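You operate a simulated robot arm through the tools that you are given. There is no shell and no other tool. Be economical: measure what you need, move in short steps, check, and stop when the job is done.

You run a simulated robot arm. Do the job below in one go: nothing can be reset, and whatever is moved stays where it is left.

Task
Put things in order on the top of the long counter. At the end: the yellow honey bottle is in the silver rinse bowl; the paprika jar stands where the yellow honey bottle stood; the purple cell stands where the paprika jar stood; the green flask from the top of the long counter stands where the black basin plug stood; the black basin plug stands where the purple cell stood; whatever was shut is shut again. Leave all else as you found it, and nothing knocked over.

The check looks at the end state, three seconds after you hand in, the way a careful person would. Anything else that was tipped, shoved, dropped, spilled or broken makes it a failure.

Robot
A 7-joint arm with a two-finger parallel gripper, fixed in place. Base frame: the origin is at the foot of the arm, x ahead of it, y to its left, z up; the work surface is at about z = 0. Readings come in m, degrees, newtons and seconds.
With the tool pointing down near the work surface it reaches from about 0.22 to 0.58 m from the base axis. Its first joint turns from -66.0 to 66.0 degrees. Payload 2.5 kg.
The TCP is the grasp point between the finger pads, 0.023 m short of the fingertips. In the tool frame z runs along the fingers and y along their closing line. The gripper opens to 0.094 m. The fingers are 0.038 m wide and 0.01 m thick; the gripper's body (0.054 by 0.096 m) begins 0.039 m behind the TCP.
Orientation is that of the tool frame in the base frame, as a unit quaternion [x, y, z, w]. With the fingers straight down and closing along the base's y, the tool's x points along the base's -x, its y along +y and its z along -z.

Tools
- The arm moves only by the tool nudge_tool. Its argument "commands" is a list that holds one entry, the list of rows, each a list of 7 numbers: the shift along the base's x, y, z in units of 25 mm (1.0 is 25 mm), then the turn, a rotation vector about the base's x, y, z in units of 4 degrees (1.0 is 4 degrees), then the opening, from 0 (shut) to 1 (fully open). In form: [[[x, y, z, wx, wy, wz, jaw], ...]]. A call has 1 to 10 rows; each row shifts and turns the commanded pose from where the row before left it. A call with a number of a shift or a turn outside -1 to 1 is refused whole. A row lasts 0.2 s, in which the tool goes at most 0.05 m and 8.6 degrees; a call with a longer step from one row to the next is refused whole, and so is a gripper value outside its range. A pose out of reach is approached as far as the arm can. The call stops where the force on the tool passes 40 N (or 10 N more than at its start, if that is more) or the arm is blocked; 0.2 s more then pass. Each finger travels about 0.108 m/s and halts on what it meets, pressing with about 27 N; the grip force reading is that of the motor and also rises with nothing between the fingers. The clock runs only during rows and for 0.2 s after the last one: add rows that do not move to give the fingers time. The reply holds the time, the measured pose of the TCP, the force on the tool along the base axes, the opening and the grip force, in the units named above and with some noise.
- Cameras (640 x 400 px; columns grow to the right, rows downward): "scene" is fixed at [0.1204, -0.4049, 0.5516]; the picture's right is [0.83, -0.55, 0.00], its down [-0.28, -0.42, -0.86] and it looks along [0.48, 0.72, -0.50] (base axes); focal length 311 px, centre (320, 200). "wrist" rides on the gripper at [0.086, 0.016, -0.075] in the tool frame; the picture's right is [-0.18, 0.98, 0.00], its down [-0.58, -0.11, -0.81] and it looks along [-0.79, -0.15, 0.59] (tool axes); focal length 243 px, centre (320, 200). There is no depth. A picture from a camera that has moved, and an enlarged one, comes with that camera's place and axes in the base frame and with its lens.
- grab_frame(camera): a new picture of that camera. It takes no simulated time.
- zoom(camera, box): a new picture of the part [left, top, right, bottom] of that camera's present view, enlarged. It takes no simulated time.
- job_done(): hands the job in; it is judged then, once.

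Work in short steps. Places have to be worked out from the pictures, the camera data and where the tool is seen: move nearer, look again, correct. Check each grasp and each placing, and mend what went wrong. You have 120 turns and 68 pictures in all, those below and enlarged ones among them. Open the gripper and draw the arm clear of the work before you hand the job in, unless the task says otherwise; then end with one line.

The tools are called after "Emit:" as a command line: name --argument value ..., lists and objects as JSON in quotes. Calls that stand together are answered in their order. nudge_tool: Moves the arm, as the interface text tells. Its arguments: {"type":"object","properties":{"commands":{"type":"array"}},"required":["commands"]} The other tools are called the same way: grab_frame (camera) takes a picture; zoom (camera, box) takes an enlarged picture of a part of a camera's view; job_done () hands the job in.

At the start:

```text
clock: 0.0
ee_pos: [0.3268, -0.0211, 0.3799]
ee_rot: [-0.001, 1.0, 0.0, 0.0]
wrist_force: [-1.1, 0.2, -0.3]
opening: 0.0941
gripper_force: 0.1
```

scene: 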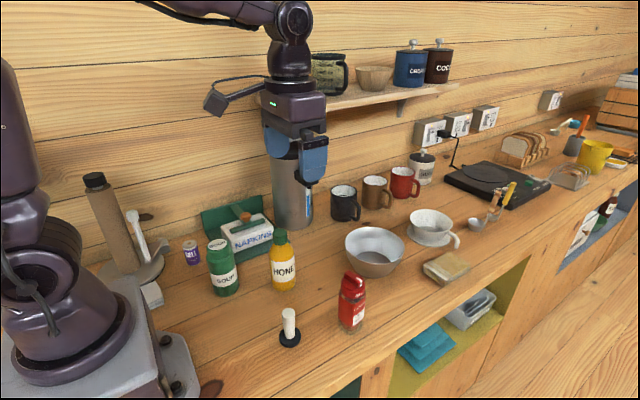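
wrist: 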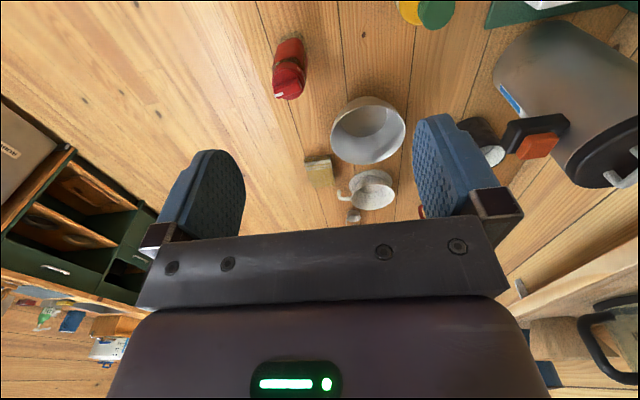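

I'll start by enlarging the left part of the counter to identify the objects.

Emit:
zoom --camera "scene" --box '[80, 180, 320, 330]'

Emit:
zoom --camera "scene" --box '[240, 200, 480, 350]'

```text
2.67 times, centred on (200, 255) of scene
camera zoom: at [0.1204, -0.4049, 0.5516], right [0.83, -0.55, 0.0], down [-0.28, -0.42, -0.86], along [0.48, 0.72, -0.5], focal length 829 px, centre (640, 53)
```

zoom: 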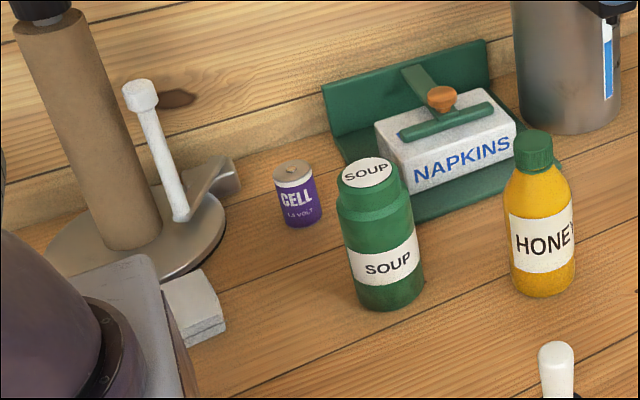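

```text
2.67 times, centred on (360, 275) of scene
camera zoom: at [0.1204, -0.4049, 0.5516], right [0.83, -0.55, 0.0], down [-0.28, -0.42, -0.86], along [0.48, 0.72, -0.5], focal length 829 px, centre (213, 0)
```

zoom: 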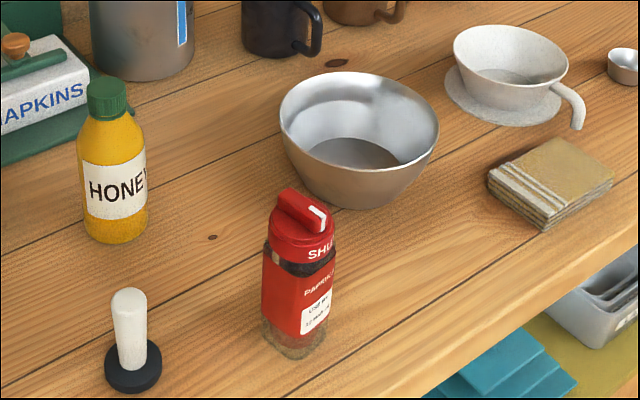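

The chain order is clear: honey → bowl, paprika → honey spot, cell → paprika spot, plug → cell spot, flask → plug spot. I place honey at about (0.348, 0.093) with its top near z = 0.157. Next I move above it.

Emit:
nudge_tool --commands '[[[0.17, 0.92, -1, 0, 0, 0, 1], [0.17, 0.92, -1, 0, 0, 0, 1], [0.17, 0.92, -1, 0, 0, 0, 1], [0.17, 0.92, -1, 0, 0, 0, 1], [0.17, 0.92, -1, 0, 0, 0, 1]]]'

Emit:
grab_frame --camera "wrist"

Emit:
grab_frame --camera "scene"

```text
clock: 1.2
ee_pos: [0.3483, 0.0951, 0.256]
ee_rot: [0.0, 1.0, 0.0, 0.0]
wrist_force: [1.2, -0.1, -0.2]
opening: 0.0941
gripper_force: 0.1
```

```text
63 pictures are left
camera wrist: at [0.2622, 0.1119, 0.331], right [0.18, 0.98, 0.0], down [0.58, -0.11, 0.81], along [0.79, -0.15, -0.59], focal length 243 px, centre (320, 200)
```

wrist: 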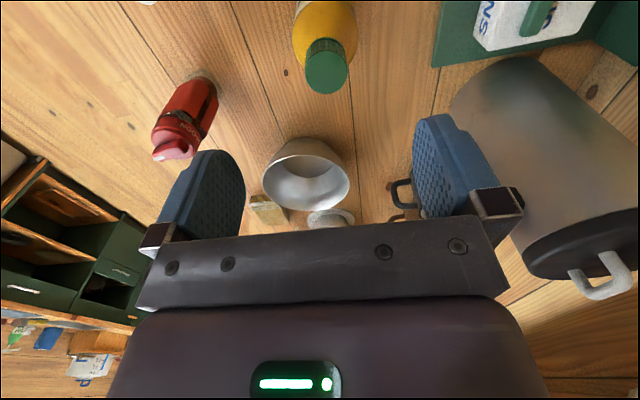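

```text
62 pictures are left
```

scene: 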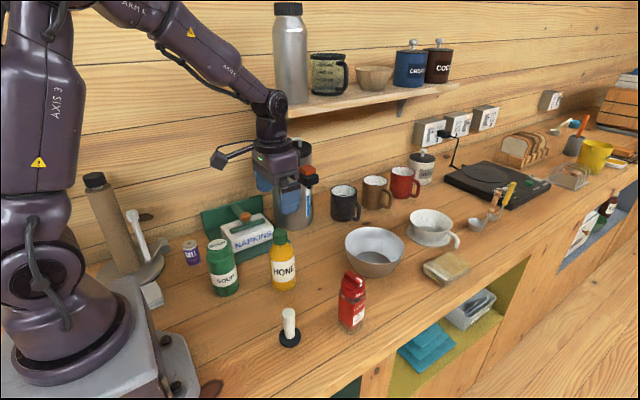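

Honey's cap centre works out at about (0.346, 0.099), so the tool is well aligned. I lower until the tips are just above the cap, then look again.

Emit:
nudge_tool --commands '[[[0, 0, -0.9, 0, 0, 0, 1], [0, 0, -0.9, 0, 0, 0, 1], [0, 0.05, -0.7, 0, 0, 0, 1]]]'

Emit:
grab_frame --camera "wrist"

Emit:
zoom --camera "scene" --box '[200, 150, 360, 300]'

```text
clock: 2.0
ee_pos: [0.3482, 0.0943, 0.1915]
ee_rot: [0.0, 1.0, 0.001, 0.0]
wrist_force: [-0.3, 0.4, 0.6]
opening: 0.0942
gripper_force: 0.0
```

```text
61 pictures are left
camera wrist: at [0.2623, 0.1116, 0.267], right [0.18, 0.98, 0.0], down [0.58, -0.11, 0.81], along [0.79, -0.15, -0.59], focal length 243 px, centre (320, 200)
```

wrist: 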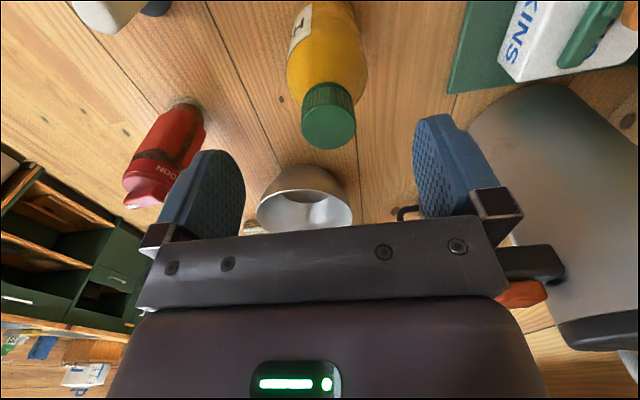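

```text
2.67 times, centred on (280, 225) of scene
camera zoom: at [0.1204, -0.4049, 0.5516], right [0.83, -0.55, 0.0], down [-0.28, -0.42, -0.86], along [0.48, 0.72, -0.5], focal length 829 px, centre (427, 133)
```

zoom: 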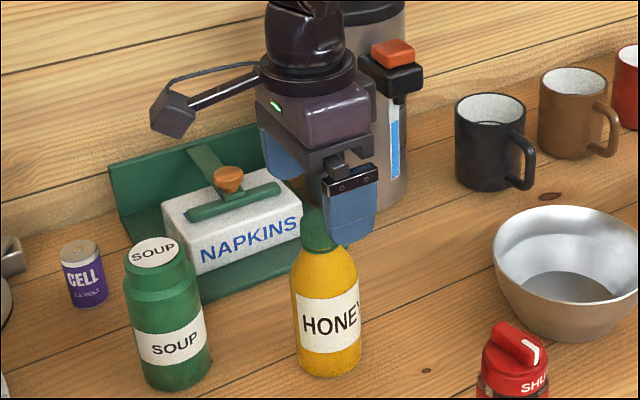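

The cap is about 4 mm to +y of the tool and 3 mm back. I correct for that, descend so the pads span the cap (TCP z ≈ 0.150), and close.

Emit:
nudge_tool --commands '[[[-0.12, 0.18, -0.8, 0, 0, 0, 1], [0, 0, -0.85, 0, 0, 0, 1], [0, 0, 0, 0, 0, 0, 1], [0, 0, 0, 0, 0, 0, 0], [0, 0, 0, 0, 0, 0, 0], [0, 0, 0, 0, 0, 0, 0], [0, 0, 0, 0, 0, 0, 0]]]'

Emit:
zoom --camera "scene" --box '[200, 150, 360, 300]'

```text
clock: 3.6
ee_pos: [0.3458, 0.1, 0.1495]
ee_rot: [0.0, 1.0, 0.001, 0.0]
wrist_force: [0.1, 0.7, -0.1]
opening: 0.0297
gripper_force: 27.5
```

```text
2.67 times, centred on (280, 225) of scene
camera zoom: at [0.1204, -0.4049, 0.5516], right [0.83, -0.55, 0.0], down [-0.28, -0.42, -0.86], along [0.48, 0.72, -0.5], focal length 829 px, centre (427, 133)
```

zoom: 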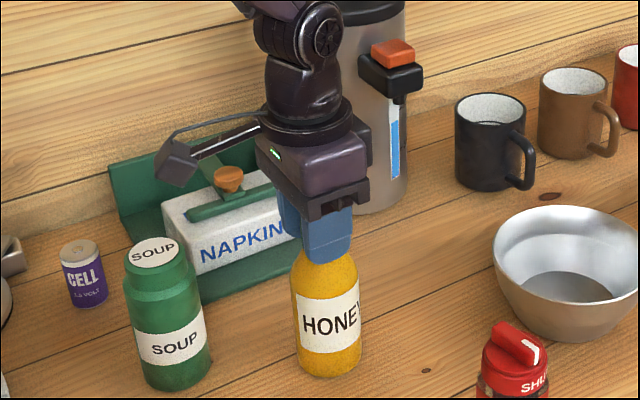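

The cap is gripped (opening 0.030). I lift straight up 0.11 m and check that the bottle comes along.

Emit:
nudge_tool --commands '[[[0, 0, 0.5, 0, 0, 0, 0], [0, 0, 1, 0, 0, 0, 0], [0, 0, 1, 0, 0, 0, 0], [0, 0, 1, 0, 0, 0, 0], [0, 0, 1, 0, 0, 0, 0]]]'

Emit:
grab_frame --camera "wrist"

Emit:
grab_frame --camera "scene"

```text
clock: 4.8
ee_pos: [0.3462, 0.1028, 0.2616]
ee_rot: [0.001, 1.0, -0.001, 0.0]
wrist_force: [0.4, 0.4, -3.6]
opening: 0.0297
gripper_force: 27.0
```

```text
58 pictures are left
camera wrist: at [0.26, 0.1174, 0.3376], right [0.18, 0.98, 0.0], down [0.58, -0.11, 0.81], along [0.79, -0.15, -0.59], focal length 243 px, centre (320, 200)
```

wrist: 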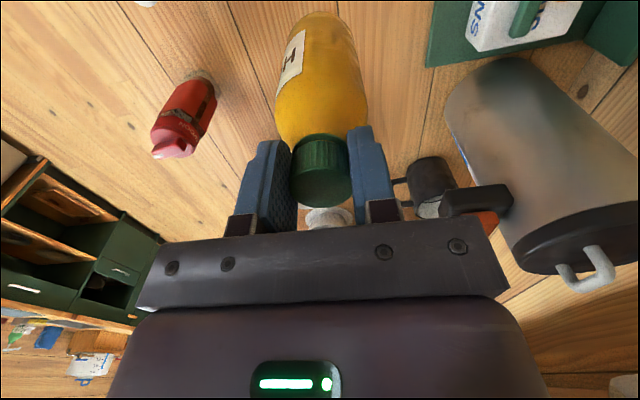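

```text
57 pictures are left
```

scene: 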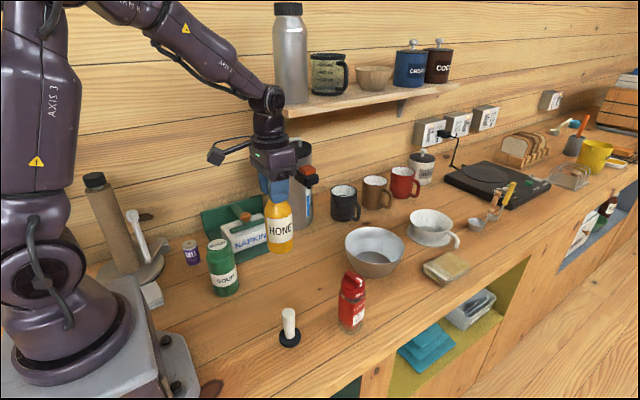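

The bottle hangs upright in the grip (about 3.6 N). I judge the bowl's centre to be about (0.56, 0.028), so I carry the bottle toward it at this height and check alignment.

Emit:
nudge_tool --commands '[[[1, -0.35, 0, 0, 0, 0, 0], [1, -0.35, 0, 0, 0, 0, 0], [1, -0.35, 0, 0, 0, 0, 0], [1, -0.35, 0, 0, 0, 0, 0], [1, -0.35, 0, 0, 0, 0, 0], [1, -0.35, 0, 0, 0, 0, 0], [1, -0.35, 0, 0, 0, 0, 0], [1, -0.35, 0, 0, 0, 0, 0], [0.4, -0.05, 0, 0, 0, 0, 0]]]'

Emit:
grab_frame --camera "wrist"

Emit:
zoom --camera "scene" --box '[300, 150, 460, 300]'

```text
clock: 6.8
ee_pos: [0.5573, 0.03, 0.2633]
ee_rot: [0.001, 1.0, 0.0, -0.001]
wrist_force: [-0.2, -0.5, -2.9]
opening: 0.0298
gripper_force: 27.1
```

```text
56 pictures are left
camera wrist: at [0.4704, 0.0458, 0.3384], right [0.18, 0.98, 0.0], down [0.58, -0.11, 0.81], along [0.79, -0.15, -0.59], focal length 243 px, centre (320, 200)
```

wrist: 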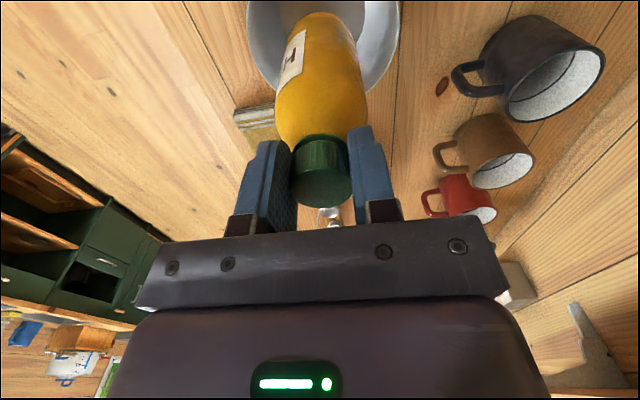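

```text
2.67 times, centred on (380, 225) of scene
camera zoom: at [0.1204, -0.4049, 0.5516], right [0.83, -0.55, 0.0], down [-0.28, -0.42, -0.86], along [0.48, 0.72, -0.5], focal length 829 px, centre (160, 133)
```

zoom: 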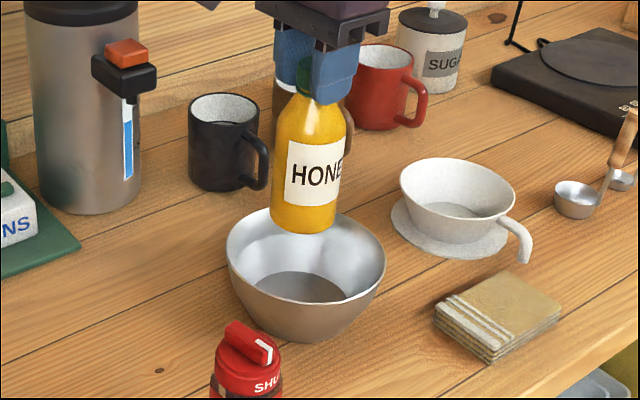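

Comparing bottle and bowl in both views, the bottle should go about 1 cm further in x and a few mm to −y. I shift it, lower to near the rim and look again.

Emit:
nudge_tool --commands '[[[0.38, -0.12, 0, 0, 0, 0, 0], [0, 0, -0.8, 0, 0, 0, 0], [0, 0, -0.8, 0, 0, 0, 0]]]'

Emit:
zoom --camera "wrist" --box '[200, 0, 440, 150]'

Emit:
zoom --camera "scene" --box '[300, 150, 460, 300]'

```text
clock: 7.6
ee_pos: [0.5665, 0.0254, 0.2223]
ee_rot: [0.001, 1.0, 0.0, 0.002]
wrist_force: [0.3, 0.1, -3.0]
opening: 0.0298
gripper_force: 27.2
```

```text
2.67 times, centred on (320, 75) of wrist
camera zoom: at [0.4795, 0.0418, 0.2981], right [0.18, 0.98, 0.0], down [0.58, -0.11, 0.81], along [0.79, -0.15, -0.59], focal length 647 px, centre (320, 533)
```

zoom: 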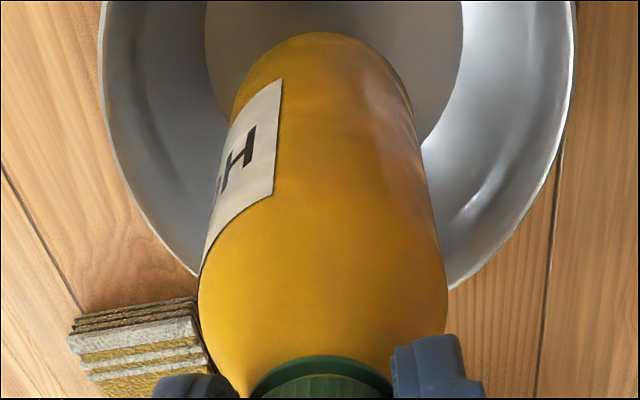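

```text
2.67 times, centred on (380, 225) of scene
camera zoom: at [0.1204, -0.4049, 0.5516], right [0.83, -0.55, 0.0], down [-0.28, -0.42, -0.86], along [0.48, 0.72, -0.5], focal length 829 px, centre (160, 133)
```

zoom: 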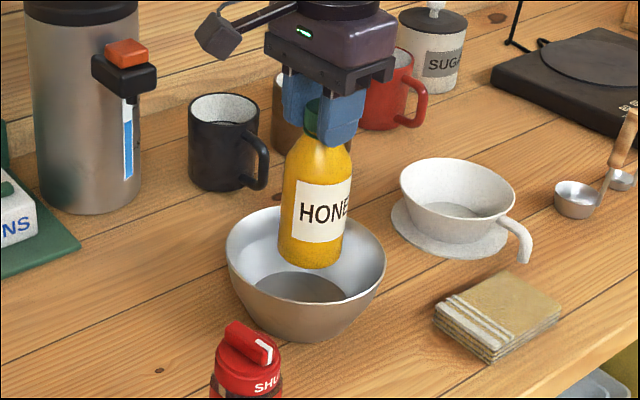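

The two views together put the bowl floor's centre at about (0.562, 0.030), with roughly 2 cm margin around the bottle. I correct for that and lower to just above the floor.

Emit:
nudge_tool --commands '[[[-0.18, 0.2, 0, 0, 0, 0, 0], [0, 0, -0.8, 0, 0, 0, 0], [0, 0, -0.8, 0, 0, 0, 0], [0, 0, -0.6, 0, 0, 0, 0], [0, 0, 0, 0, 0, 0, 0]]]'

Emit:
zoom --camera "scene" --box '[300, 150, 460, 300]'

```text
clock: 8.8
ee_pos: [0.5621, 0.0317, 0.1659]
ee_rot: [0.0, 1.0, 0.001, 0.0]
wrist_force: [0.3, -0.9, -2.3]
opening: 0.0297
gripper_force: 26.8
```

```text
2.67 times, centred on (380, 225) of scene
camera zoom: at [0.1204, -0.4049, 0.5516], right [0.83, -0.55, 0.0], down [-0.28, -0.42, -0.86], along [0.48, 0.72, -0.5], focal length 829 px, centre (160, 133)
```

zoom: 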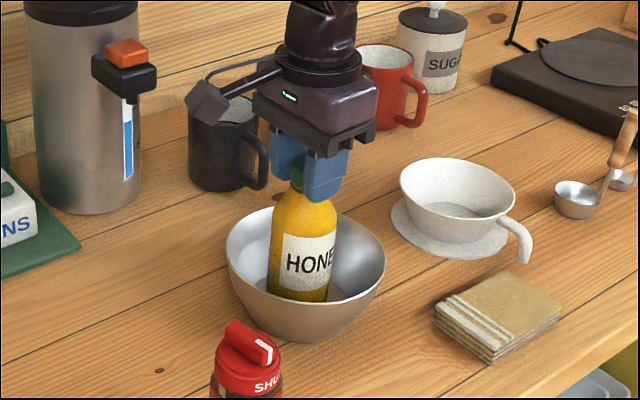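

The bottle is inside the bowl with space around it. I lower gently until it rests on the floor.

Emit:
nudge_tool --commands '[[[0, 0, -0.16, 0, 0, 0, 0], [0, 0, -0.12, 0, 0, 0, 0], [0, 0, -0.12, 0, 0, 0, 0]]]'

```text
clock: 9.6
ee_pos: [0.5617, 0.0318, 0.1568]
ee_rot: [0.0, 1.0, -0.001, 0.0]
wrist_force: [0.3, 0.2, -3.2]
opening: 0.0299
gripper_force: 27.2
```

Still no contact, with about 3 N hanging. I continue in 2 mm steps.

Emit:
nudge_tool --commands '[[[0, 0, -0.08, 0, 0, 0, 0], [0, 0, -0.08, 0, 0, 0, 0], [0, 0, 0, 0, 0, 0, 0]]]'

```text
clock: 10.4
ee_pos: [0.5613, 0.031, 0.1543]
ee_rot: [0.0, 1.0, 0.0, 0.001]
wrist_force: [-2.4, 0.9, 12.7]
opening: 0.03
gripper_force: 26.6
```

There is contact at z ≈ 0.154. I relieve the pressure by 1 mm, then open.

Emit:
nudge_tool --commands '[[[0, 0, 0.04, 0, 0, 0, 0], [0, 0, 0, 0, 0, 0, 0.5], [0, 0, 0, 0, 0, 0, 1], [0, 0, 0, 0, 0, 0, 1], [0, 0, 0.5, 0, 0, 0, 1], [0, 0, 1, 0, 0, 0, 1], [0, 0, 1, 0, 0, 0, 1]]]'

Emit:
zoom --camera "scene" --box '[300, 150, 460, 300]'

```text
clock: 12.0
ee_pos: [0.5602, 0.0303, 0.2182]
ee_rot: [0.001, 1.0, 0.0, 0.001]
wrist_force: [0.2, 0.4, 0.3]
opening: 0.0939
gripper_force: 0.1
```

```text
2.67 times, centred on (380, 225) of scene
camera zoom: at [0.1204, -0.4049, 0.5516], right [0.83, -0.55, 0.0], down [-0.28, -0.42, -0.86], along [0.48, 0.72, -0.5], focal length 829 px, centre (160, 133)
```

zoom: 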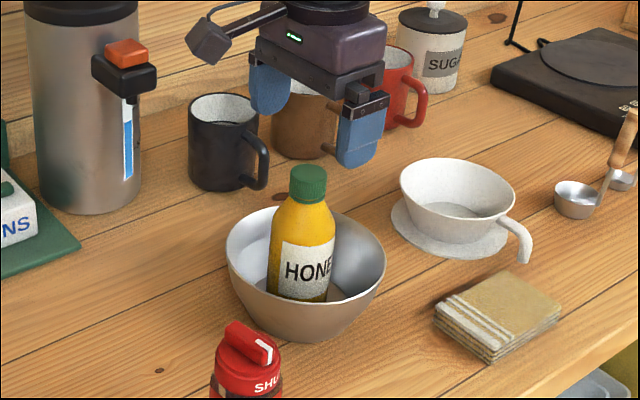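

The honey stands upright in the bowl. Next I go above the paprika jar, at about (0.405, −0.083).

Emit:
nudge_tool --commands '[[[-0.9, -0.65, 0, 0, 0, 0, 1], [-0.9, -0.65, 0, 0, 0, 0, 1], [-0.9, -0.65, 0, 0, 0, 0, 1], [-0.9, -0.65, 0, 0, 0, 0, 1], [-0.9, -0.65, 0, 0, 0, 0, 1], [-0.9, -0.65, 0, 0, 0, 0, 1], [-0.8, -0.63, 0, 0, 0, 0, 1]]]'

Emit:
grab_frame --camera "wrist"

Emit:
zoom --camera "scene" --box '[270, 210, 430, 350]'

```text
clock: 13.6
ee_pos: [0.4051, -0.0821, 0.2165]
ee_rot: [0.0, 1.0, 0.0, -0.001]
wrist_force: [0.4, -0.5, -0.7]
opening: 0.0941
gripper_force: 0.0
```

```text
50 pictures are left
camera wrist: at [0.3184, -0.0661, 0.2926], right [0.18, 0.98, 0.0], down [0.58, -0.11, 0.81], along [0.79, -0.15, -0.59], focal length 243 px, centre (320, 200)
```

wrist: 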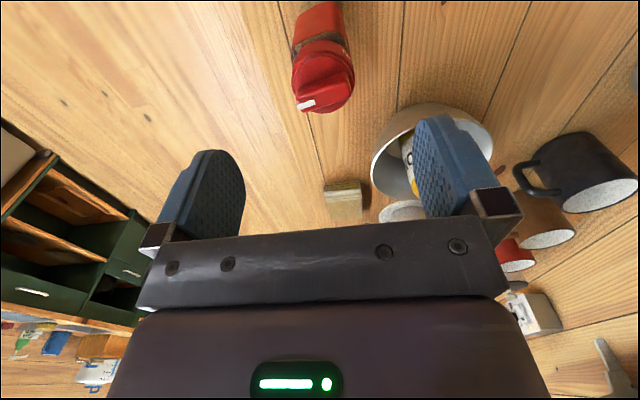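

```text
2.86 times, centred on (350, 280) of scene
camera zoom: at [0.1204, -0.4049, 0.5516], right [0.83, -0.55, 0.0], down [-0.28, -0.42, -0.86], along [0.48, 0.72, -0.5], focal length 888 px, centre (234, -29)
```

zoom: 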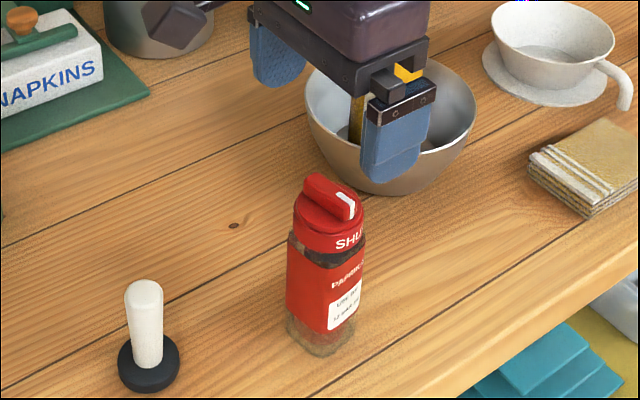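

The jar axis is at about (0.405, −0.079), and its knob top is about 0.14 high. I descend to z ≈ 0.108 so the pads hold the body just under the lid, checking before I close.

Emit:
nudge_tool --commands '[[[0, 0.14, -0.9, 0, 0, 0, 1], [0, 0, -0.9, 0, 0, 0, 1], [0, 0, -0.9, 0, 0, 0, 1], [0, 0, -0.9, 0, 0, 0, 1], [0, 0, -0.72, 0, 0, 0, 1], [0, 0, 0, 0, 0, 0, 1]]]'

Emit:
grab_frame --camera "wrist"

Emit:
zoom --camera "scene" --box '[270, 210, 430, 350]'

```text
clock: 15.0
ee_pos: [0.4055, -0.0787, 0.1084]
ee_rot: [-0.001, 1.0, -0.001, 0.001]
wrist_force: [0.4, 0.0, 0.8]
opening: 0.094
gripper_force: 0.1
```

```text
48 pictures are left
camera wrist: at [0.3194, -0.0618, 0.1846], right [0.18, 0.98, 0.0], down [0.58, -0.11, 0.81], along [0.79, -0.15, -0.59], focal length 243 px, centre (320, 200)
```

wrist: 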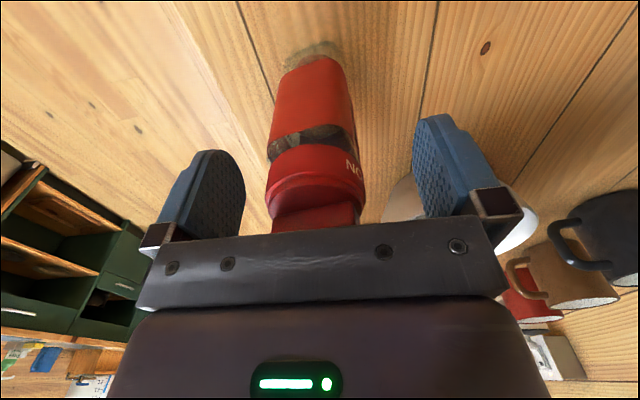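

```text
2.86 times, centred on (350, 280) of scene
camera zoom: at [0.1204, -0.4049, 0.5516], right [0.83, -0.55, 0.0], down [-0.28, -0.42, -0.86], along [0.48, 0.72, -0.5], focal length 888 px, centre (234, -29)
```

zoom: 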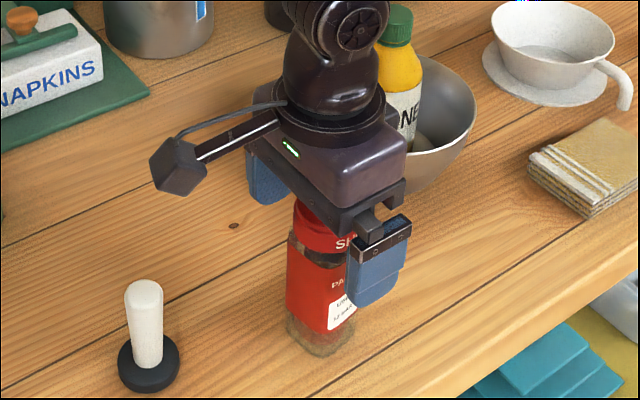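

The jar sits centred between the pads with the knob below the palm, perhaps 4 mm further in x. I make a small correction and close.

Emit:
nudge_tool --commands '[[[0.14, -0.06, 0, 0, 0, 0, 1], [0, 0, 0, 0, 0, 0, 0.3], [0, 0, 0, 0, 0, 0, 0], [0, 0, 0, 0, 0, 0, 0], [0, 0, 0, 0, 0, 0, 0]]]'

```text
clock: 16.2
ee_pos: [0.4101, -0.0796, 0.1097]
ee_rot: [0.0, 1.0, 0.0, 0.001]
wrist_force: [-0.3, -0.9, 0.6]
opening: 0.0457
gripper_force: 27.1
```

The jar is gripped at opening 0.046. The paprika spot is therefore about (0.410, −0.080). I lift it 50 mm and check.

Emit:
nudge_tool --commands '[[[0, 0, 0.5, 0, 0, 0, 0], [0, 0, 0.8, 0, 0, 0, 0], [0, 0, 0.8, 0, 0, 0, 0]]]'

Emit:
zoom --camera "scene" --box '[270, 210, 430, 350]'

```text
clock: 17.0
ee_pos: [0.4098, -0.0805, 0.1621]
ee_rot: [0.0, 1.0, 0.001, 0.001]
wrist_force: [-0.1, 0.3, -1.0]
opening: 0.0457
gripper_force: 27.1
```

```text
2.86 times, centred on (350, 280) of scene
camera zoom: at [0.1204, -0.4049, 0.5516], right [0.83, -0.55, 0.0], down [-0.28, -0.42, -0.86], along [0.48, 0.72, -0.5], focal length 888 px, centre (234, -29)
```

zoom: 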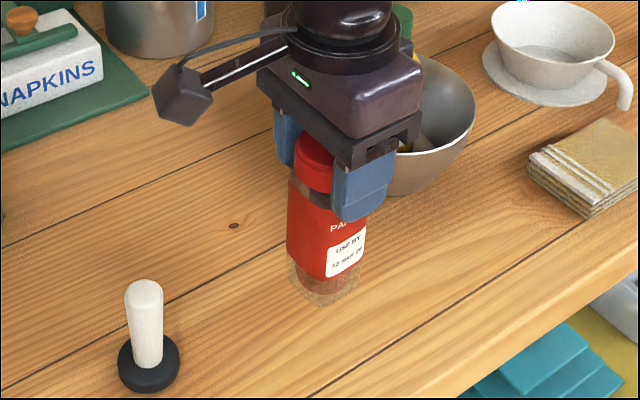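

The jar is lifted and upright. I carry it to honey's old spot, (0.346, 0.099), and lower to about 8 mm above contact.

Emit:
nudge_tool --commands '[[[-0.32, 0.9, 0, 0, 0, 0, 0], [-0.32, 0.9, 0, 0, 0, 0, 0], [-0.32, 0.9, 0, 0, 0, 0, 0], [-0.32, 0.9, 0, 0, 0, 0, 0], [-0.32, 0.9, 0, 0, 0, 0, 0], [-0.32, 0.9, 0, 0, 0, 0, 0], [-0.32, 0.9, 0, 0, 0, 0, 0], [-0.32, 0.9, 0, 0, 0, 0, 0], [0, 0, 0, 0, 0, 0, 0]]]'

Emit:
nudge_tool --commands '[[[0, 0, -0.8, 0, 0, 0, 0], [0, 0, -0.8, 0, 0, 0, 0], [0, 0, 0, 0, 0, 0, 0]]]'

Emit:
zoom --camera "scene" --box '[200, 150, 360, 300]'

```text
clock: 19.0
ee_pos: [0.3479, 0.0991, 0.1624]
ee_rot: [0.0, 1.0, 0.001, 0.0]
wrist_force: [0.0, -0.4, -2.2]
opening: 0.0456
gripper_force: 27.6
```

```text
clock: 19.8
ee_pos: [0.3473, 0.0988, 0.1223]
ee_rot: [0.0, 1.0, 0.0, 0.0]
wrist_force: [0.8, -0.3, -1.5]
opening: 0.046
gripper_force: 26.9
```

```text
2.67 times, centred on (280, 225) of scene
camera zoom: at [0.1204, -0.4049, 0.5516], right [0.83, -0.55, 0.0], down [-0.28, -0.42, -0.86], along [0.48, 0.72, -0.5], focal length 829 px, centre (427, 133)
```

zoom: 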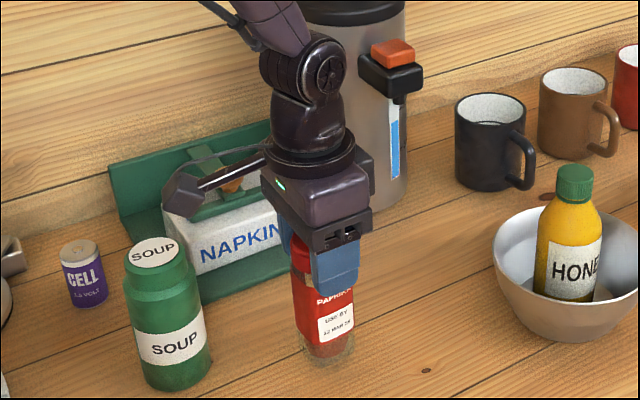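

It lines up with where the honey's base was. I lower the last 12 mm gently.

Emit:
nudge_tool --commands '[[[0, 0, -0.2, 0, 0, 0, 0], [0, 0, -0.16, 0, 0, 0, 0], [0, 0, -0.08, 0, 0, 0, 0], [0, 0, 0, 0, 0, 0, 0]]]'

```text
clock: 20.8
ee_pos: [0.3463, 0.0996, 0.1112]
ee_rot: [0.0, 1.0, 0.001, 0.0]
wrist_force: [0.3, 0.1, -1.9]
opening: 0.0457
gripper_force: 27.2
```

Emit:
nudge_tool --commands '[[[0, 0, -0.08, 0, 0, 0, 0], [0, 0, -0.04, 0, 0, 0, 0], [0, 0, 0, 0, 0, 0, 0]]]'

```text
clock: 21.6
ee_pos: [0.3464, 0.1012, 0.1094]
ee_rot: [0.001, 1.0, 0.001, 0.001]
wrist_force: [-6.2, -7.7, 29.9]
opening: 0.0455
gripper_force: 27.1
```

Contact reads at about 30 N, so I ease up 1.5 mm until the load is about neutral before opening.

Emit:
nudge_tool --commands '[[[0, 0, 0.05, 0, 0, 0, 0], [0, 0, 0, 0, 0, 0, 0]]]'

```text
clock: 22.2
ee_pos: [0.3461, 0.1004, 0.1083]
ee_rot: [0.0, 1.0, 0.0, 0.001]
wrist_force: [1.2, -5.4, 14.6]
opening: 0.0456
gripper_force: 27.5
```

Force is falling. One more 1 mm up, then open and rise 80 mm.

Emit:
nudge_tool --commands '[[[0, 0, 0.04, 0, 0, 0, 0], [0, 0, 0, 0, 0, 0, 0.6], [0, 0, 0, 0, 0, 0, 1], [0, 0, 0, 0, 0, 0, 1], [0, 0, 0.5, 0, 0, 0, 1], [0, 0, 1, 0, 0, 0, 1], [0, 0, 1, 0, 0, 0, 1], [0, 0, 1, 0, 0, 0, 1]]]'

Emit:
zoom --camera "scene" --box '[200, 150, 360, 300]'

```text
clock: 24.0
ee_pos: [0.346, 0.1011, 0.1965]
ee_rot: [0.0, 1.0, 0.0, 0.0]
wrist_force: [0.4, -0.4, -0.6]
opening: 0.0939
gripper_force: 0.1
```

```text
2.67 times, centred on (280, 225) of scene
camera zoom: at [0.1204, -0.4049, 0.5516], right [0.83, -0.55, 0.0], down [-0.28, -0.42, -0.86], along [0.48, 0.72, -0.5], focal length 829 px, centre (427, 133)
```

zoom: 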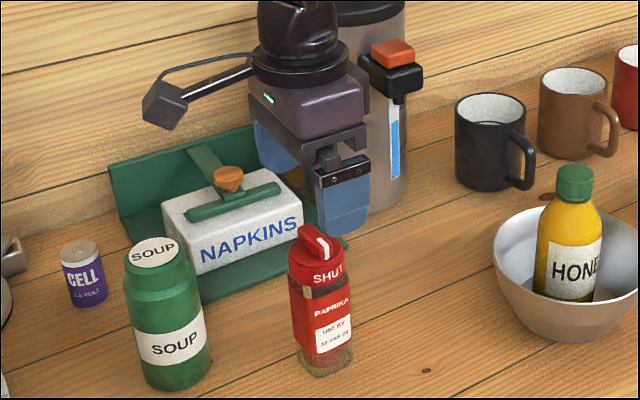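

Paprika is placed. Next is the purple cell, estimated near (0.192, 0.306). I approach it high with the tool yawed about 30° so the wrist camera stays away from the towel holder, then look.

Emit:
nudge_tool --commands '[[[-0.67, 0.85, 0.2, 0, 0, 0.85, 1], [-0.67, 0.85, 0.2, 0, 0, 0.85, 1], [-0.67, 0.85, 0.2, 0, 0, 0.85, 1], [-0.67, 0.85, 0.2, 0, 0, 0.85, 1], [-0.67, 0.85, 0.2, 0, 0, 0.85, 1], [-0.67, 0.85, 0, 0, 0, 0.85, 1], [-0.67, 0.85, 0, 0, 0, 0.85, 1], [-0.67, 0.85, 0, 0, 0, 0.85, 1], [-0.67, 0.85, 0, 0, 0, 0.85, 1]]]'

Emit:
grab_frame --camera "wrist"

Emit:
grab_frame --camera "scene"

```text
clock: 26.0
ee_pos: [0.1952, 0.2908, 0.2223]
ee_rot: [-0.264, 0.965, 0.0, 0.0]
wrist_force: [-0.9, 0.8, 0.2]
opening: 0.0942
gripper_force: 0.0
```

```text
43 pictures are left
camera wrist: at [0.112, 0.2607, 0.2976], right [-0.34, 0.94, 0.0], down [0.56, 0.2, 0.81], along [0.76, 0.28, -0.59], focal length 243 px, centre (320, 200)
```

wrist: 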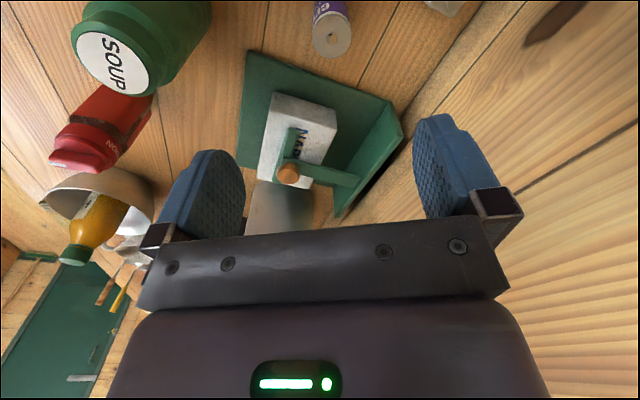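

```text
42 pictures are left
```

scene: 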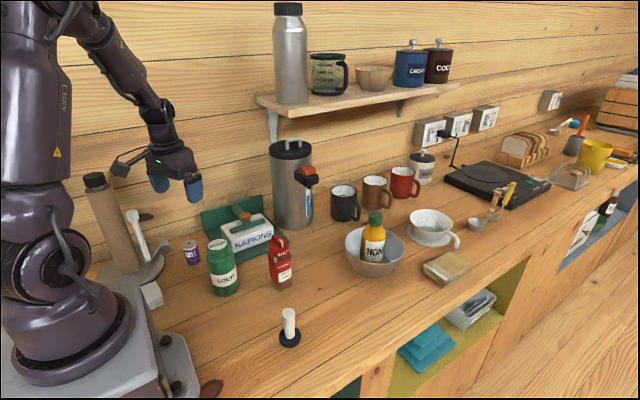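

The cell is at about (0.189, 0.301), with its top near 0.063. The holder bracket and tray are well clear of both fingers. I descend to z ≈ 0.10 first.

Emit:
nudge_tool --commands '[[[-0.12, 0.2, -0.9, 0, 0, 0, 1], [-0.12, 0.2, -0.9, 0, 0, 0, 1], [0, 0, -1, 0, 0, 0, 1], [0, 0, -1, 0, 0, 0, 1], [0, 0, -1, 0, 0, 0, 1], [0, 0, 0, 0, 0, 0, 1]]]'

Emit:
grab_frame --camera "wrist"

Emit:
zoom --camera "scene" --box '[80, 150, 280, 300]'

```text
clock: 27.4
ee_pos: [0.1864, 0.3002, 0.1013]
ee_rot: [-0.265, 0.964, 0.0, 0.0]
wrist_force: [-0.6, 0.7, 0.6]
opening: 0.0941
gripper_force: 0.0
```

```text
41 pictures are left
camera wrist: at [0.1037, 0.2703, 0.1768], right [-0.34, 0.94, 0.0], down [0.56, 0.2, 0.81], along [0.76, 0.28, -0.59], focal length 243 px, centre (320, 200)
```

wrist: 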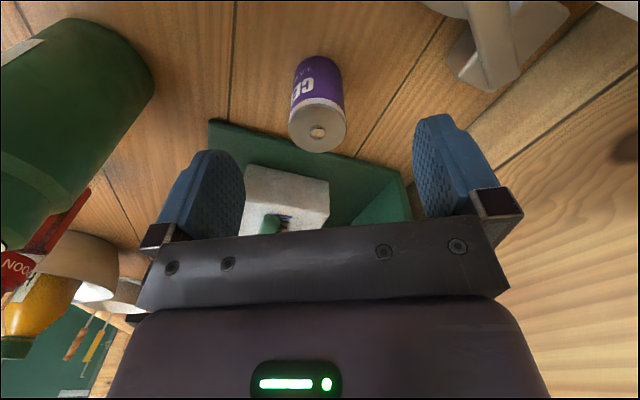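

```text
2.67 times, centred on (180, 225) of scene
camera zoom: at [0.1204, -0.4049, 0.5516], right [0.83, -0.55, 0.0], down [-0.28, -0.42, -0.86], along [0.48, 0.72, -0.5], focal length 829 px, centre (693, 133)
```

zoom: 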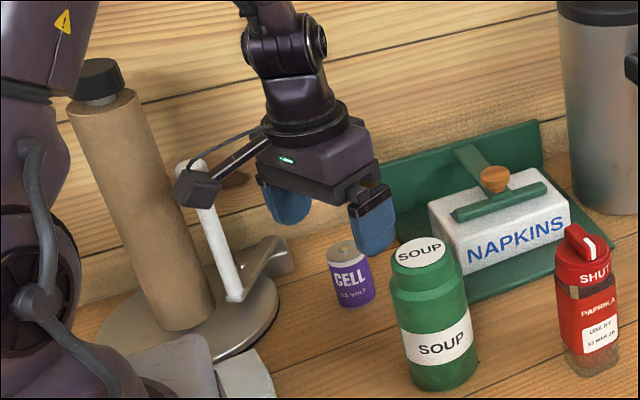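

The cell is centred at (0.186, 0.299). I descend to z = 0.043 and close.

Emit:
nudge_tool --commands '[[[0, 0, -0.9, 0, 0, 0, 1], [0, 0, -0.9, 0, 0, 0, 1], [0, 0, -0.5, 0, 0, 0, 1], [0, 0, 0, 0, 0, 0, 1], [0, 0, 0, 0, 0, 0, 0.3], [0, 0, 0, 0, 0, 0, 0], [0, 0, 0, 0, 0, 0, 0], [0, 0, 0, 0, 0, 0, 0]]]'

Emit:
grab_frame --camera "wrist"

```text
clock: 29.2
ee_pos: [0.188, 0.3004, 0.0445]
ee_rot: [-0.263, 0.965, 0.0, 0.001]
wrist_force: [0.0, -0.6, -0.2]
opening: 0.0337
gripper_force: 26.7
```

```text
39 pictures are left
camera wrist: at [0.1052, 0.2709, 0.1201], right [-0.34, 0.94, 0.0], down [0.56, 0.2, 0.81], along [0.76, 0.28, -0.59], focal length 243 px, centre (320, 200)
```

wrist: 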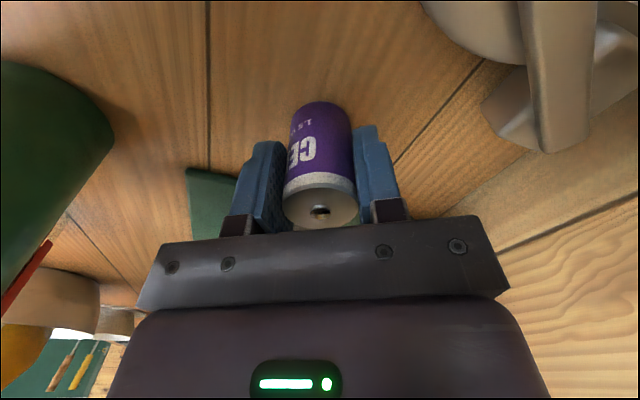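

The cell is held at (0.187, 0.300), which is the spot for the plug later. I lift to z ≈ 0.22 and begin carrying, rotating back to zero yaw.

Emit:
nudge_tool --commands '[[[0, 0, 0.6, 0, 0, 0, 0], [0, 0, 0.9, 0, 0, 0, 0], [0, 0, 1, 0, 0, 0, 0], [0, 0, 1, 0, 0, 0, 0], [0, 0, 1, 0, 0, 0, 0], [0, 0, 1, 0, 0, 0, 0], [0, 0, 1, 0, 0, 0, 0], [0, 0, 0.7, 0, 0, 0, 0]]]'

Emit:
nudge_tool --commands '[[[0.5, -0.9, 0, 0, 0, -0.85, 0], [0.5, -0.9, 0, 0, 0, -0.85, 0], [0.5, -0.9, 0, 0, 0, -0.85, 0], [0.5, -0.9, 0, 0, 0, -0.85, 0], [0.5, -0.9, 0, 0, 0, -0.85, 0], [0.5, -0.9, 0, 0, 0, -0.85, 0], [0.5, -0.9, 0, 0, 0, -0.85, 0], [0.5, -0.9, 0, 0, 0, -0.85, 0], [0.5, -0.9, 0, 0, 0, -0.85, 0]]]'

Emit:
grab_frame --camera "scene"

```text
clock: 31.0
ee_pos: [0.1901, 0.3021, 0.2253]
ee_rot: [-0.264, 0.965, -0.001, 0.0]
wrist_force: [-0.2, 0.0, -1.1]
opening: 0.0336
gripper_force: 26.8
```

```text
clock: 33.0
ee_pos: [0.3013, 0.0976, 0.2249]
ee_rot: [0.001, 1.0, 0.0, -0.001]
wrist_force: [0.5, 0.0, -1.2]
opening: 0.0336
gripper_force: 26.5
```

```text
38 pictures are left
```

scene: 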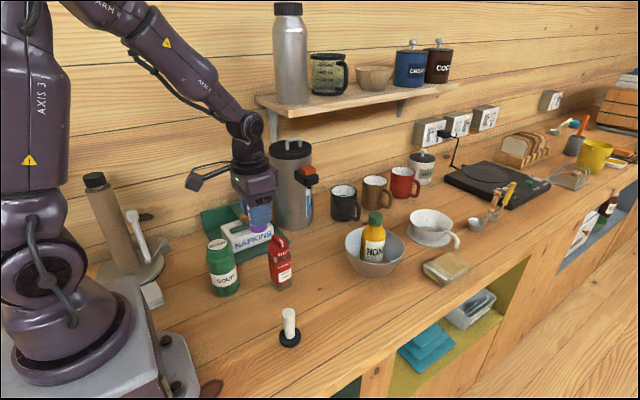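

The cell is held and everything else is undisturbed. I continue to the paprika spot, (0.410, −0.080), then lower.

Emit:
nudge_tool --commands '[[[0.54, -0.89, 0, 0, 0, 0, 0], [0.54, -0.89, 0, 0, 0, 0, 0], [0.54, -0.89, 0, 0, 0, 0, 0], [0.54, -0.89, 0, 0, 0, 0, 0], [0.54, -0.89, 0, 0, 0, 0, 0], [0.54, -0.89, 0, 0, 0, 0, 0], [0.54, -0.89, 0, 0, 0, 0, 0], [0.54, -0.89, 0, 0, 0, 0, 0], [0, 0, 0, 0, 0, 0, 0]]]'

Emit:
nudge_tool --commands '[[[0, 0, -1, 0, 0, 0, 0], [0, 0, -1, 0, 0, 0, 0], [0, 0, -1, 0, 0, 0, 0], [0, 0, -1, 0, 0, 0, 0], [0, 0, -1, 0, 0, 0, 0], [0, 0, -1, 0, 0, 0, 0], [0, 0, -0.8, 0, 0, 0, 0], [0, 0, 0, 0, 0, 0, 0]]]'

Emit:
zoom --camera "scene" --box '[270, 210, 430, 350]'

```text
clock: 35.0
ee_pos: [0.4076, -0.0804, 0.2249]
ee_rot: [0.0, 1.0, 0.0, -0.001]
wrist_force: [0.3, 0.1, -1.1]
opening: 0.0333
gripper_force: 27.0
```

```text
clock: 36.8
ee_pos: [0.4084, -0.0804, 0.0544]
ee_rot: [0.0, 1.0, 0.0, 0.0]
wrist_force: [1.0, 0.1, -1.4]
opening: 0.0335
gripper_force: 26.9
```

```text
2.86 times, centred on (350, 280) of scene
camera zoom: at [0.1204, -0.4049, 0.5516], right [0.83, -0.55, 0.0], down [-0.28, -0.42, -0.86], along [0.48, 0.72, -0.5], focal length 888 px, centre (234, -29)
```

zoom: 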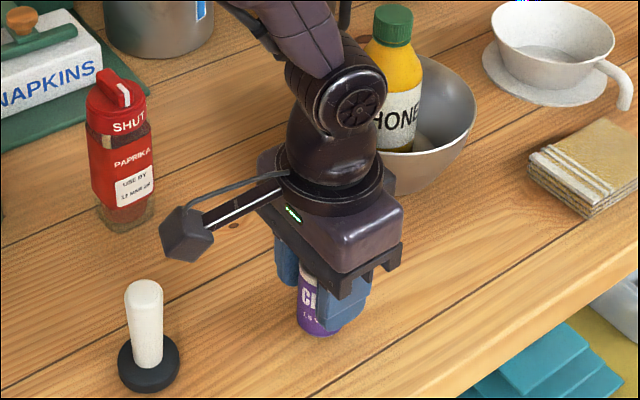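

It sits over the paprika spot, about 10 mm above the surface. I lower in small steps.

Emit:
nudge_tool --commands '[[[0.04, 0, -0.2, 0, 0, 0, 0], [0, 0, -0.12, 0, 0, 0, 0], [0, 0, 0, 0, 0, 0, 0]]]'

Emit:
nudge_tool --commands '[[[0, 0, -0.06, 0, 0, 0, 0], [0, 0, 0, 0, 0, 0, 0]]]'

```text
clock: 37.6
ee_pos: [0.4101, -0.08, 0.0461]
ee_rot: [0.0, 1.0, -0.001, 0.0]
wrist_force: [0.3, -0.6, -1.7]
opening: 0.0335
gripper_force: 27.0
```

```text
clock: 38.2
ee_pos: [0.4105, -0.0796, 0.0458]
ee_rot: [0.0, 1.0, -0.001, -0.001]
wrist_force: [0.0, 0.5, -1.5]
opening: 0.0334
gripper_force: 26.8
```

No contact yet, so I take another 1.5 mm.

Emit:
nudge_tool --commands '[[[0, 0, -0.06, 0, 0, 0, 0], [0, 0, 0, 0, 0, 0, 0]]]'

```text
clock: 38.8
ee_pos: [0.4111, -0.0794, 0.0451]
ee_rot: [0.0, 1.0, 0.0, 0.0]
wrist_force: [-7.9, 2.0, 21.5]
opening: 0.0337
gripper_force: 27.6
```

Contact. I ease up 1 mm, open and rise to above the plug's height.

Emit:
nudge_tool --commands '[[[0, 0, 0.05, 0, 0, 0, 0], [0, 0, 0, 0, 0, 0, 0.5], [0, 0, 0, 0, 0, 0, 1], [0, 0, 0, 0, 0, 0, 1], [0, 0, 0.5, 0, 0, 0, 1], [0, 0, 1, 0, 0, 0, 1], [0, 0, 1, 0, 0, 0, 1], [0, 0, 1, 0, 0, 0, 1], [0, 0, 1, 0, 0, 0, 1]]]'

Emit:
zoom --camera "scene" --box '[270, 210, 430, 350]'

```text
clock: 40.8
ee_pos: [0.4099, -0.0796, 0.1577]
ee_rot: [0.0, 1.0, 0.0, 0.0]
wrist_force: [0.4, -0.1, 0.3]
opening: 0.0939
gripper_force: 0.1
```

```text
2.86 times, centred on (350, 280) of scene
camera zoom: at [0.1204, -0.4049, 0.5516], right [0.83, -0.55, 0.0], down [-0.28, -0.42, -0.86], along [0.48, 0.72, -0.5], focal length 888 px, centre (234, -29)
```

zoom: 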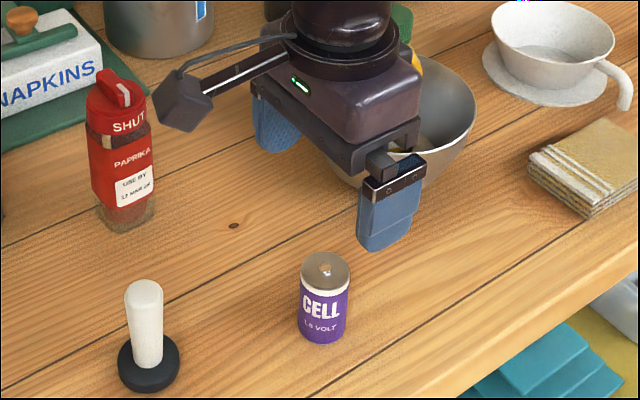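

The cell stands on the paprika spot. Next I go over the plug at about (0.290, −0.037).

Emit:
nudge_tool --commands '[[[-0.96, 0.34, 0, 0, 0, 0, 1], [-0.96, 0.34, 0, 0, 0, 0, 1], [-0.96, 0.34, 0, 0, 0, 0, 1], [-0.96, 0.34, 0, 0, 0, 0, 1], [-0.96, 0.34, 0, 0, 0, 0, 1], [0, 0, 0, 0, 0, 0, 1]]]'

Emit:
grab_frame --camera "wrist"

Emit:
zoom --camera "scene" --box '[220, 260, 360, 360]'

```text
clock: 42.2
ee_pos: [0.2899, -0.037, 0.1561]
ee_rot: [0.0, 1.0, 0.001, 0.0]
wrist_force: [-0.1, 0.1, -0.5]
opening: 0.0937
gripper_force: 0.1
```

```text
35 pictures are left
camera wrist: at [0.2035, -0.0209, 0.2316], right [0.18, 0.98, 0.0], down [0.58, -0.11, 0.81], along [0.79, -0.15, -0.59], focal length 243 px, centre (320, 200)
```

wrist: 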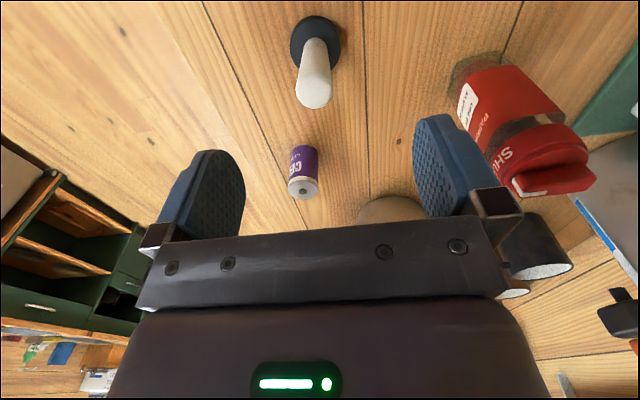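

```text
4.00 times, centred on (290, 310) of scene
camera zoom: at [0.1204, -0.4049, 0.5516], right [0.83, -0.55, 0.0], down [-0.28, -0.42, -0.86], along [0.48, 0.72, -0.5], focal length 1244 px, centre (440, -240)
```

zoom: 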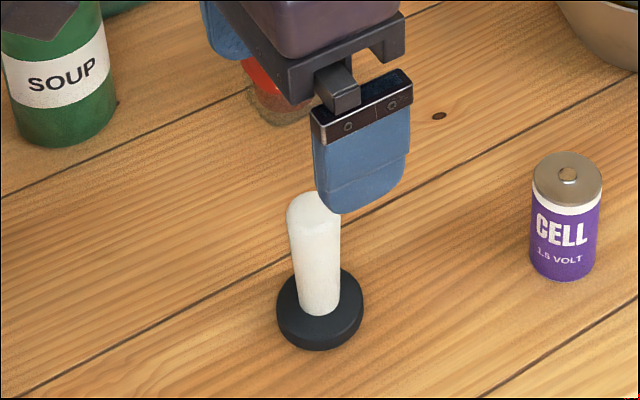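

The plug's axis is at about (0.287, −0.040), with the handle top near 0.08. I descend to z ≈ 0.056 and grip the handle.

Emit:
nudge_tool --commands '[[[-0.1, -0.12, -1, 0, 0, 0, 1], [0, 0, -1, 0, 0, 0, 1], [0, 0, -1, 0, 0, 0, 1], [0, 0, -1, 0, 0, 0, 1], [0, 0, 0, 0, 0, 0, 0.6], [0, 0, 0, 0, 0, 0, 0.3], [0, 0, 0, 0, 0, 0, 0], [0, 0, 0, 0, 0, 0, 0], [0, 0, 0, 0, 0, 0, 0]]]'

Emit:
grab_frame --camera "wrist"

Emit:
zoom --camera "scene" --box '[220, 260, 360, 360]'

```text
clock: 44.2
ee_pos: [0.2874, -0.0405, 0.0574]
ee_rot: [0.0, 1.0, -0.001, 0.0]
wrist_force: [1.2, -1.2, -0.5]
opening: 0.0244
gripper_force: 26.7
```

```text
33 pictures are left
camera wrist: at [0.2021, -0.024, 0.1318], right [0.18, 0.98, 0.0], down [0.58, -0.11, 0.81], along [0.79, -0.15, -0.59], focal length 243 px, centre (320, 200)
```

wrist: 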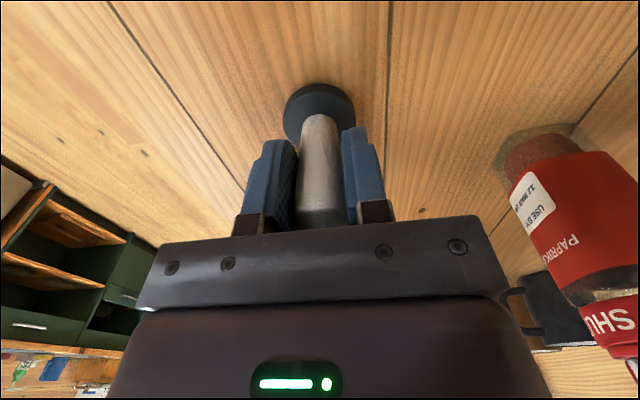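

```text
4.00 times, centred on (290, 310) of scene
camera zoom: at [0.1204, -0.4049, 0.5516], right [0.83, -0.55, 0.0], down [-0.28, -0.42, -0.86], along [0.48, 0.72, -0.5], focal length 1244 px, centre (440, -240)
```

zoom: 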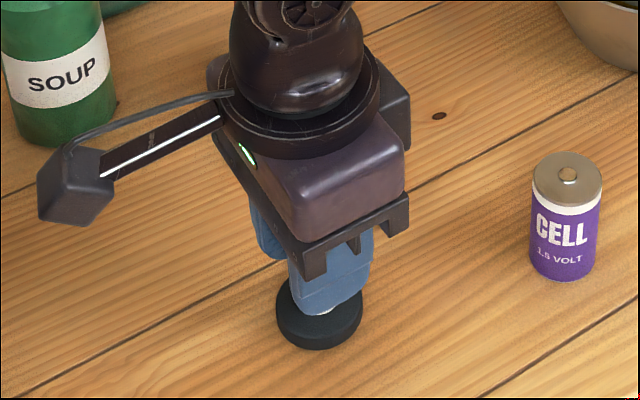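

The handle is gripped (opening 0.024), and the plug spot is (0.287, −0.040). I lift to z ≈ 0.23 and carry it over to the cell spot.

Emit:
nudge_tool --commands '[[[0, 0, 0.6, 0, 0, 0, 0], [0, 0, 0.9, 0, 0, 0, 0], [0, 0, 1, 0, 0, 0, 0], [0, 0, 1, 0, 0, 0, 0], [0, 0, 1, 0, 0, 0, 0], [0, 0, 1, 0, 0, 0, 0], [0, 0, 1, 0, 0, 0, 0], [0, 0, 0.6, 0, 0, 0, 0]]]'

Emit:
nudge_tool --commands '[[[-0.285, 0.97, 0, 0, 0, 0.85, 0], [-0.285, 0.97, 0, 0, 0, 0.85, 0], [-0.285, 0.97, 0, 0, 0, 0.85, 0], [-0.285, 0.97, 0, 0, 0, 0.85, 0], [-0.285, 0.97, 0, 0, 0, 0.85, 0], [-0.285, 0.97, 0, 0, 0, 0.85, 0], [-0.285, 0.97, 0, 0, 0, 0.85, 0], [-0.285, 0.97, 0, 0, 0, 0.85, 0], [-0.285, 0.97, 0, 0, 0, 0.85, 0]]]'

Emit:
nudge_tool --commands '[[[-0.285, 0.97, 0, 0, 0, 0, 0], [-0.285, 0.97, 0, 0, 0, 0, 0], [-0.285, 0.97, 0, 0, 0, 0, 0], [-0.285, 0.97, 0, 0, 0, 0, 0], [-0.285, 0.97, 0, 0, 0, 0, 0], [0, 0, 0, 0, 0, 0, 0]]]'

Emit:
grab_frame --camera "scene"

```text
clock: 46.0
ee_pos: [0.2868, -0.0401, 0.2343]
ee_rot: [0.0, 1.0, 0.0, 0.0]
wrist_force: [-0.5, 0.3, -0.8]
opening: 0.0243
gripper_force: 27.2
```

```text
clock: 48.0
ee_pos: [0.2237, 0.1769, 0.2367]
ee_rot: [-0.264, 0.964, 0.0, 0.0]
wrist_force: [-0.3, 0.5, -0.2]
opening: 0.0247
gripper_force: 26.9
```

```text
clock: 49.4
ee_pos: [0.1876, 0.3004, 0.2364]
ee_rot: [-0.264, 0.965, 0.0, 0.0]
wrist_force: [-0.4, -0.1, -0.4]
opening: 0.0243
gripper_force: 27.0
```

```text
31 pictures are left
```

scene: 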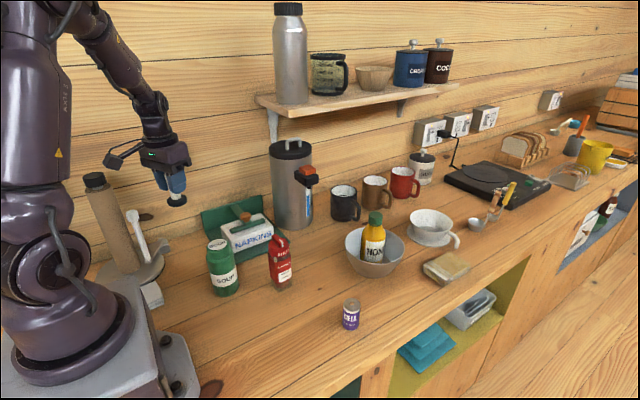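

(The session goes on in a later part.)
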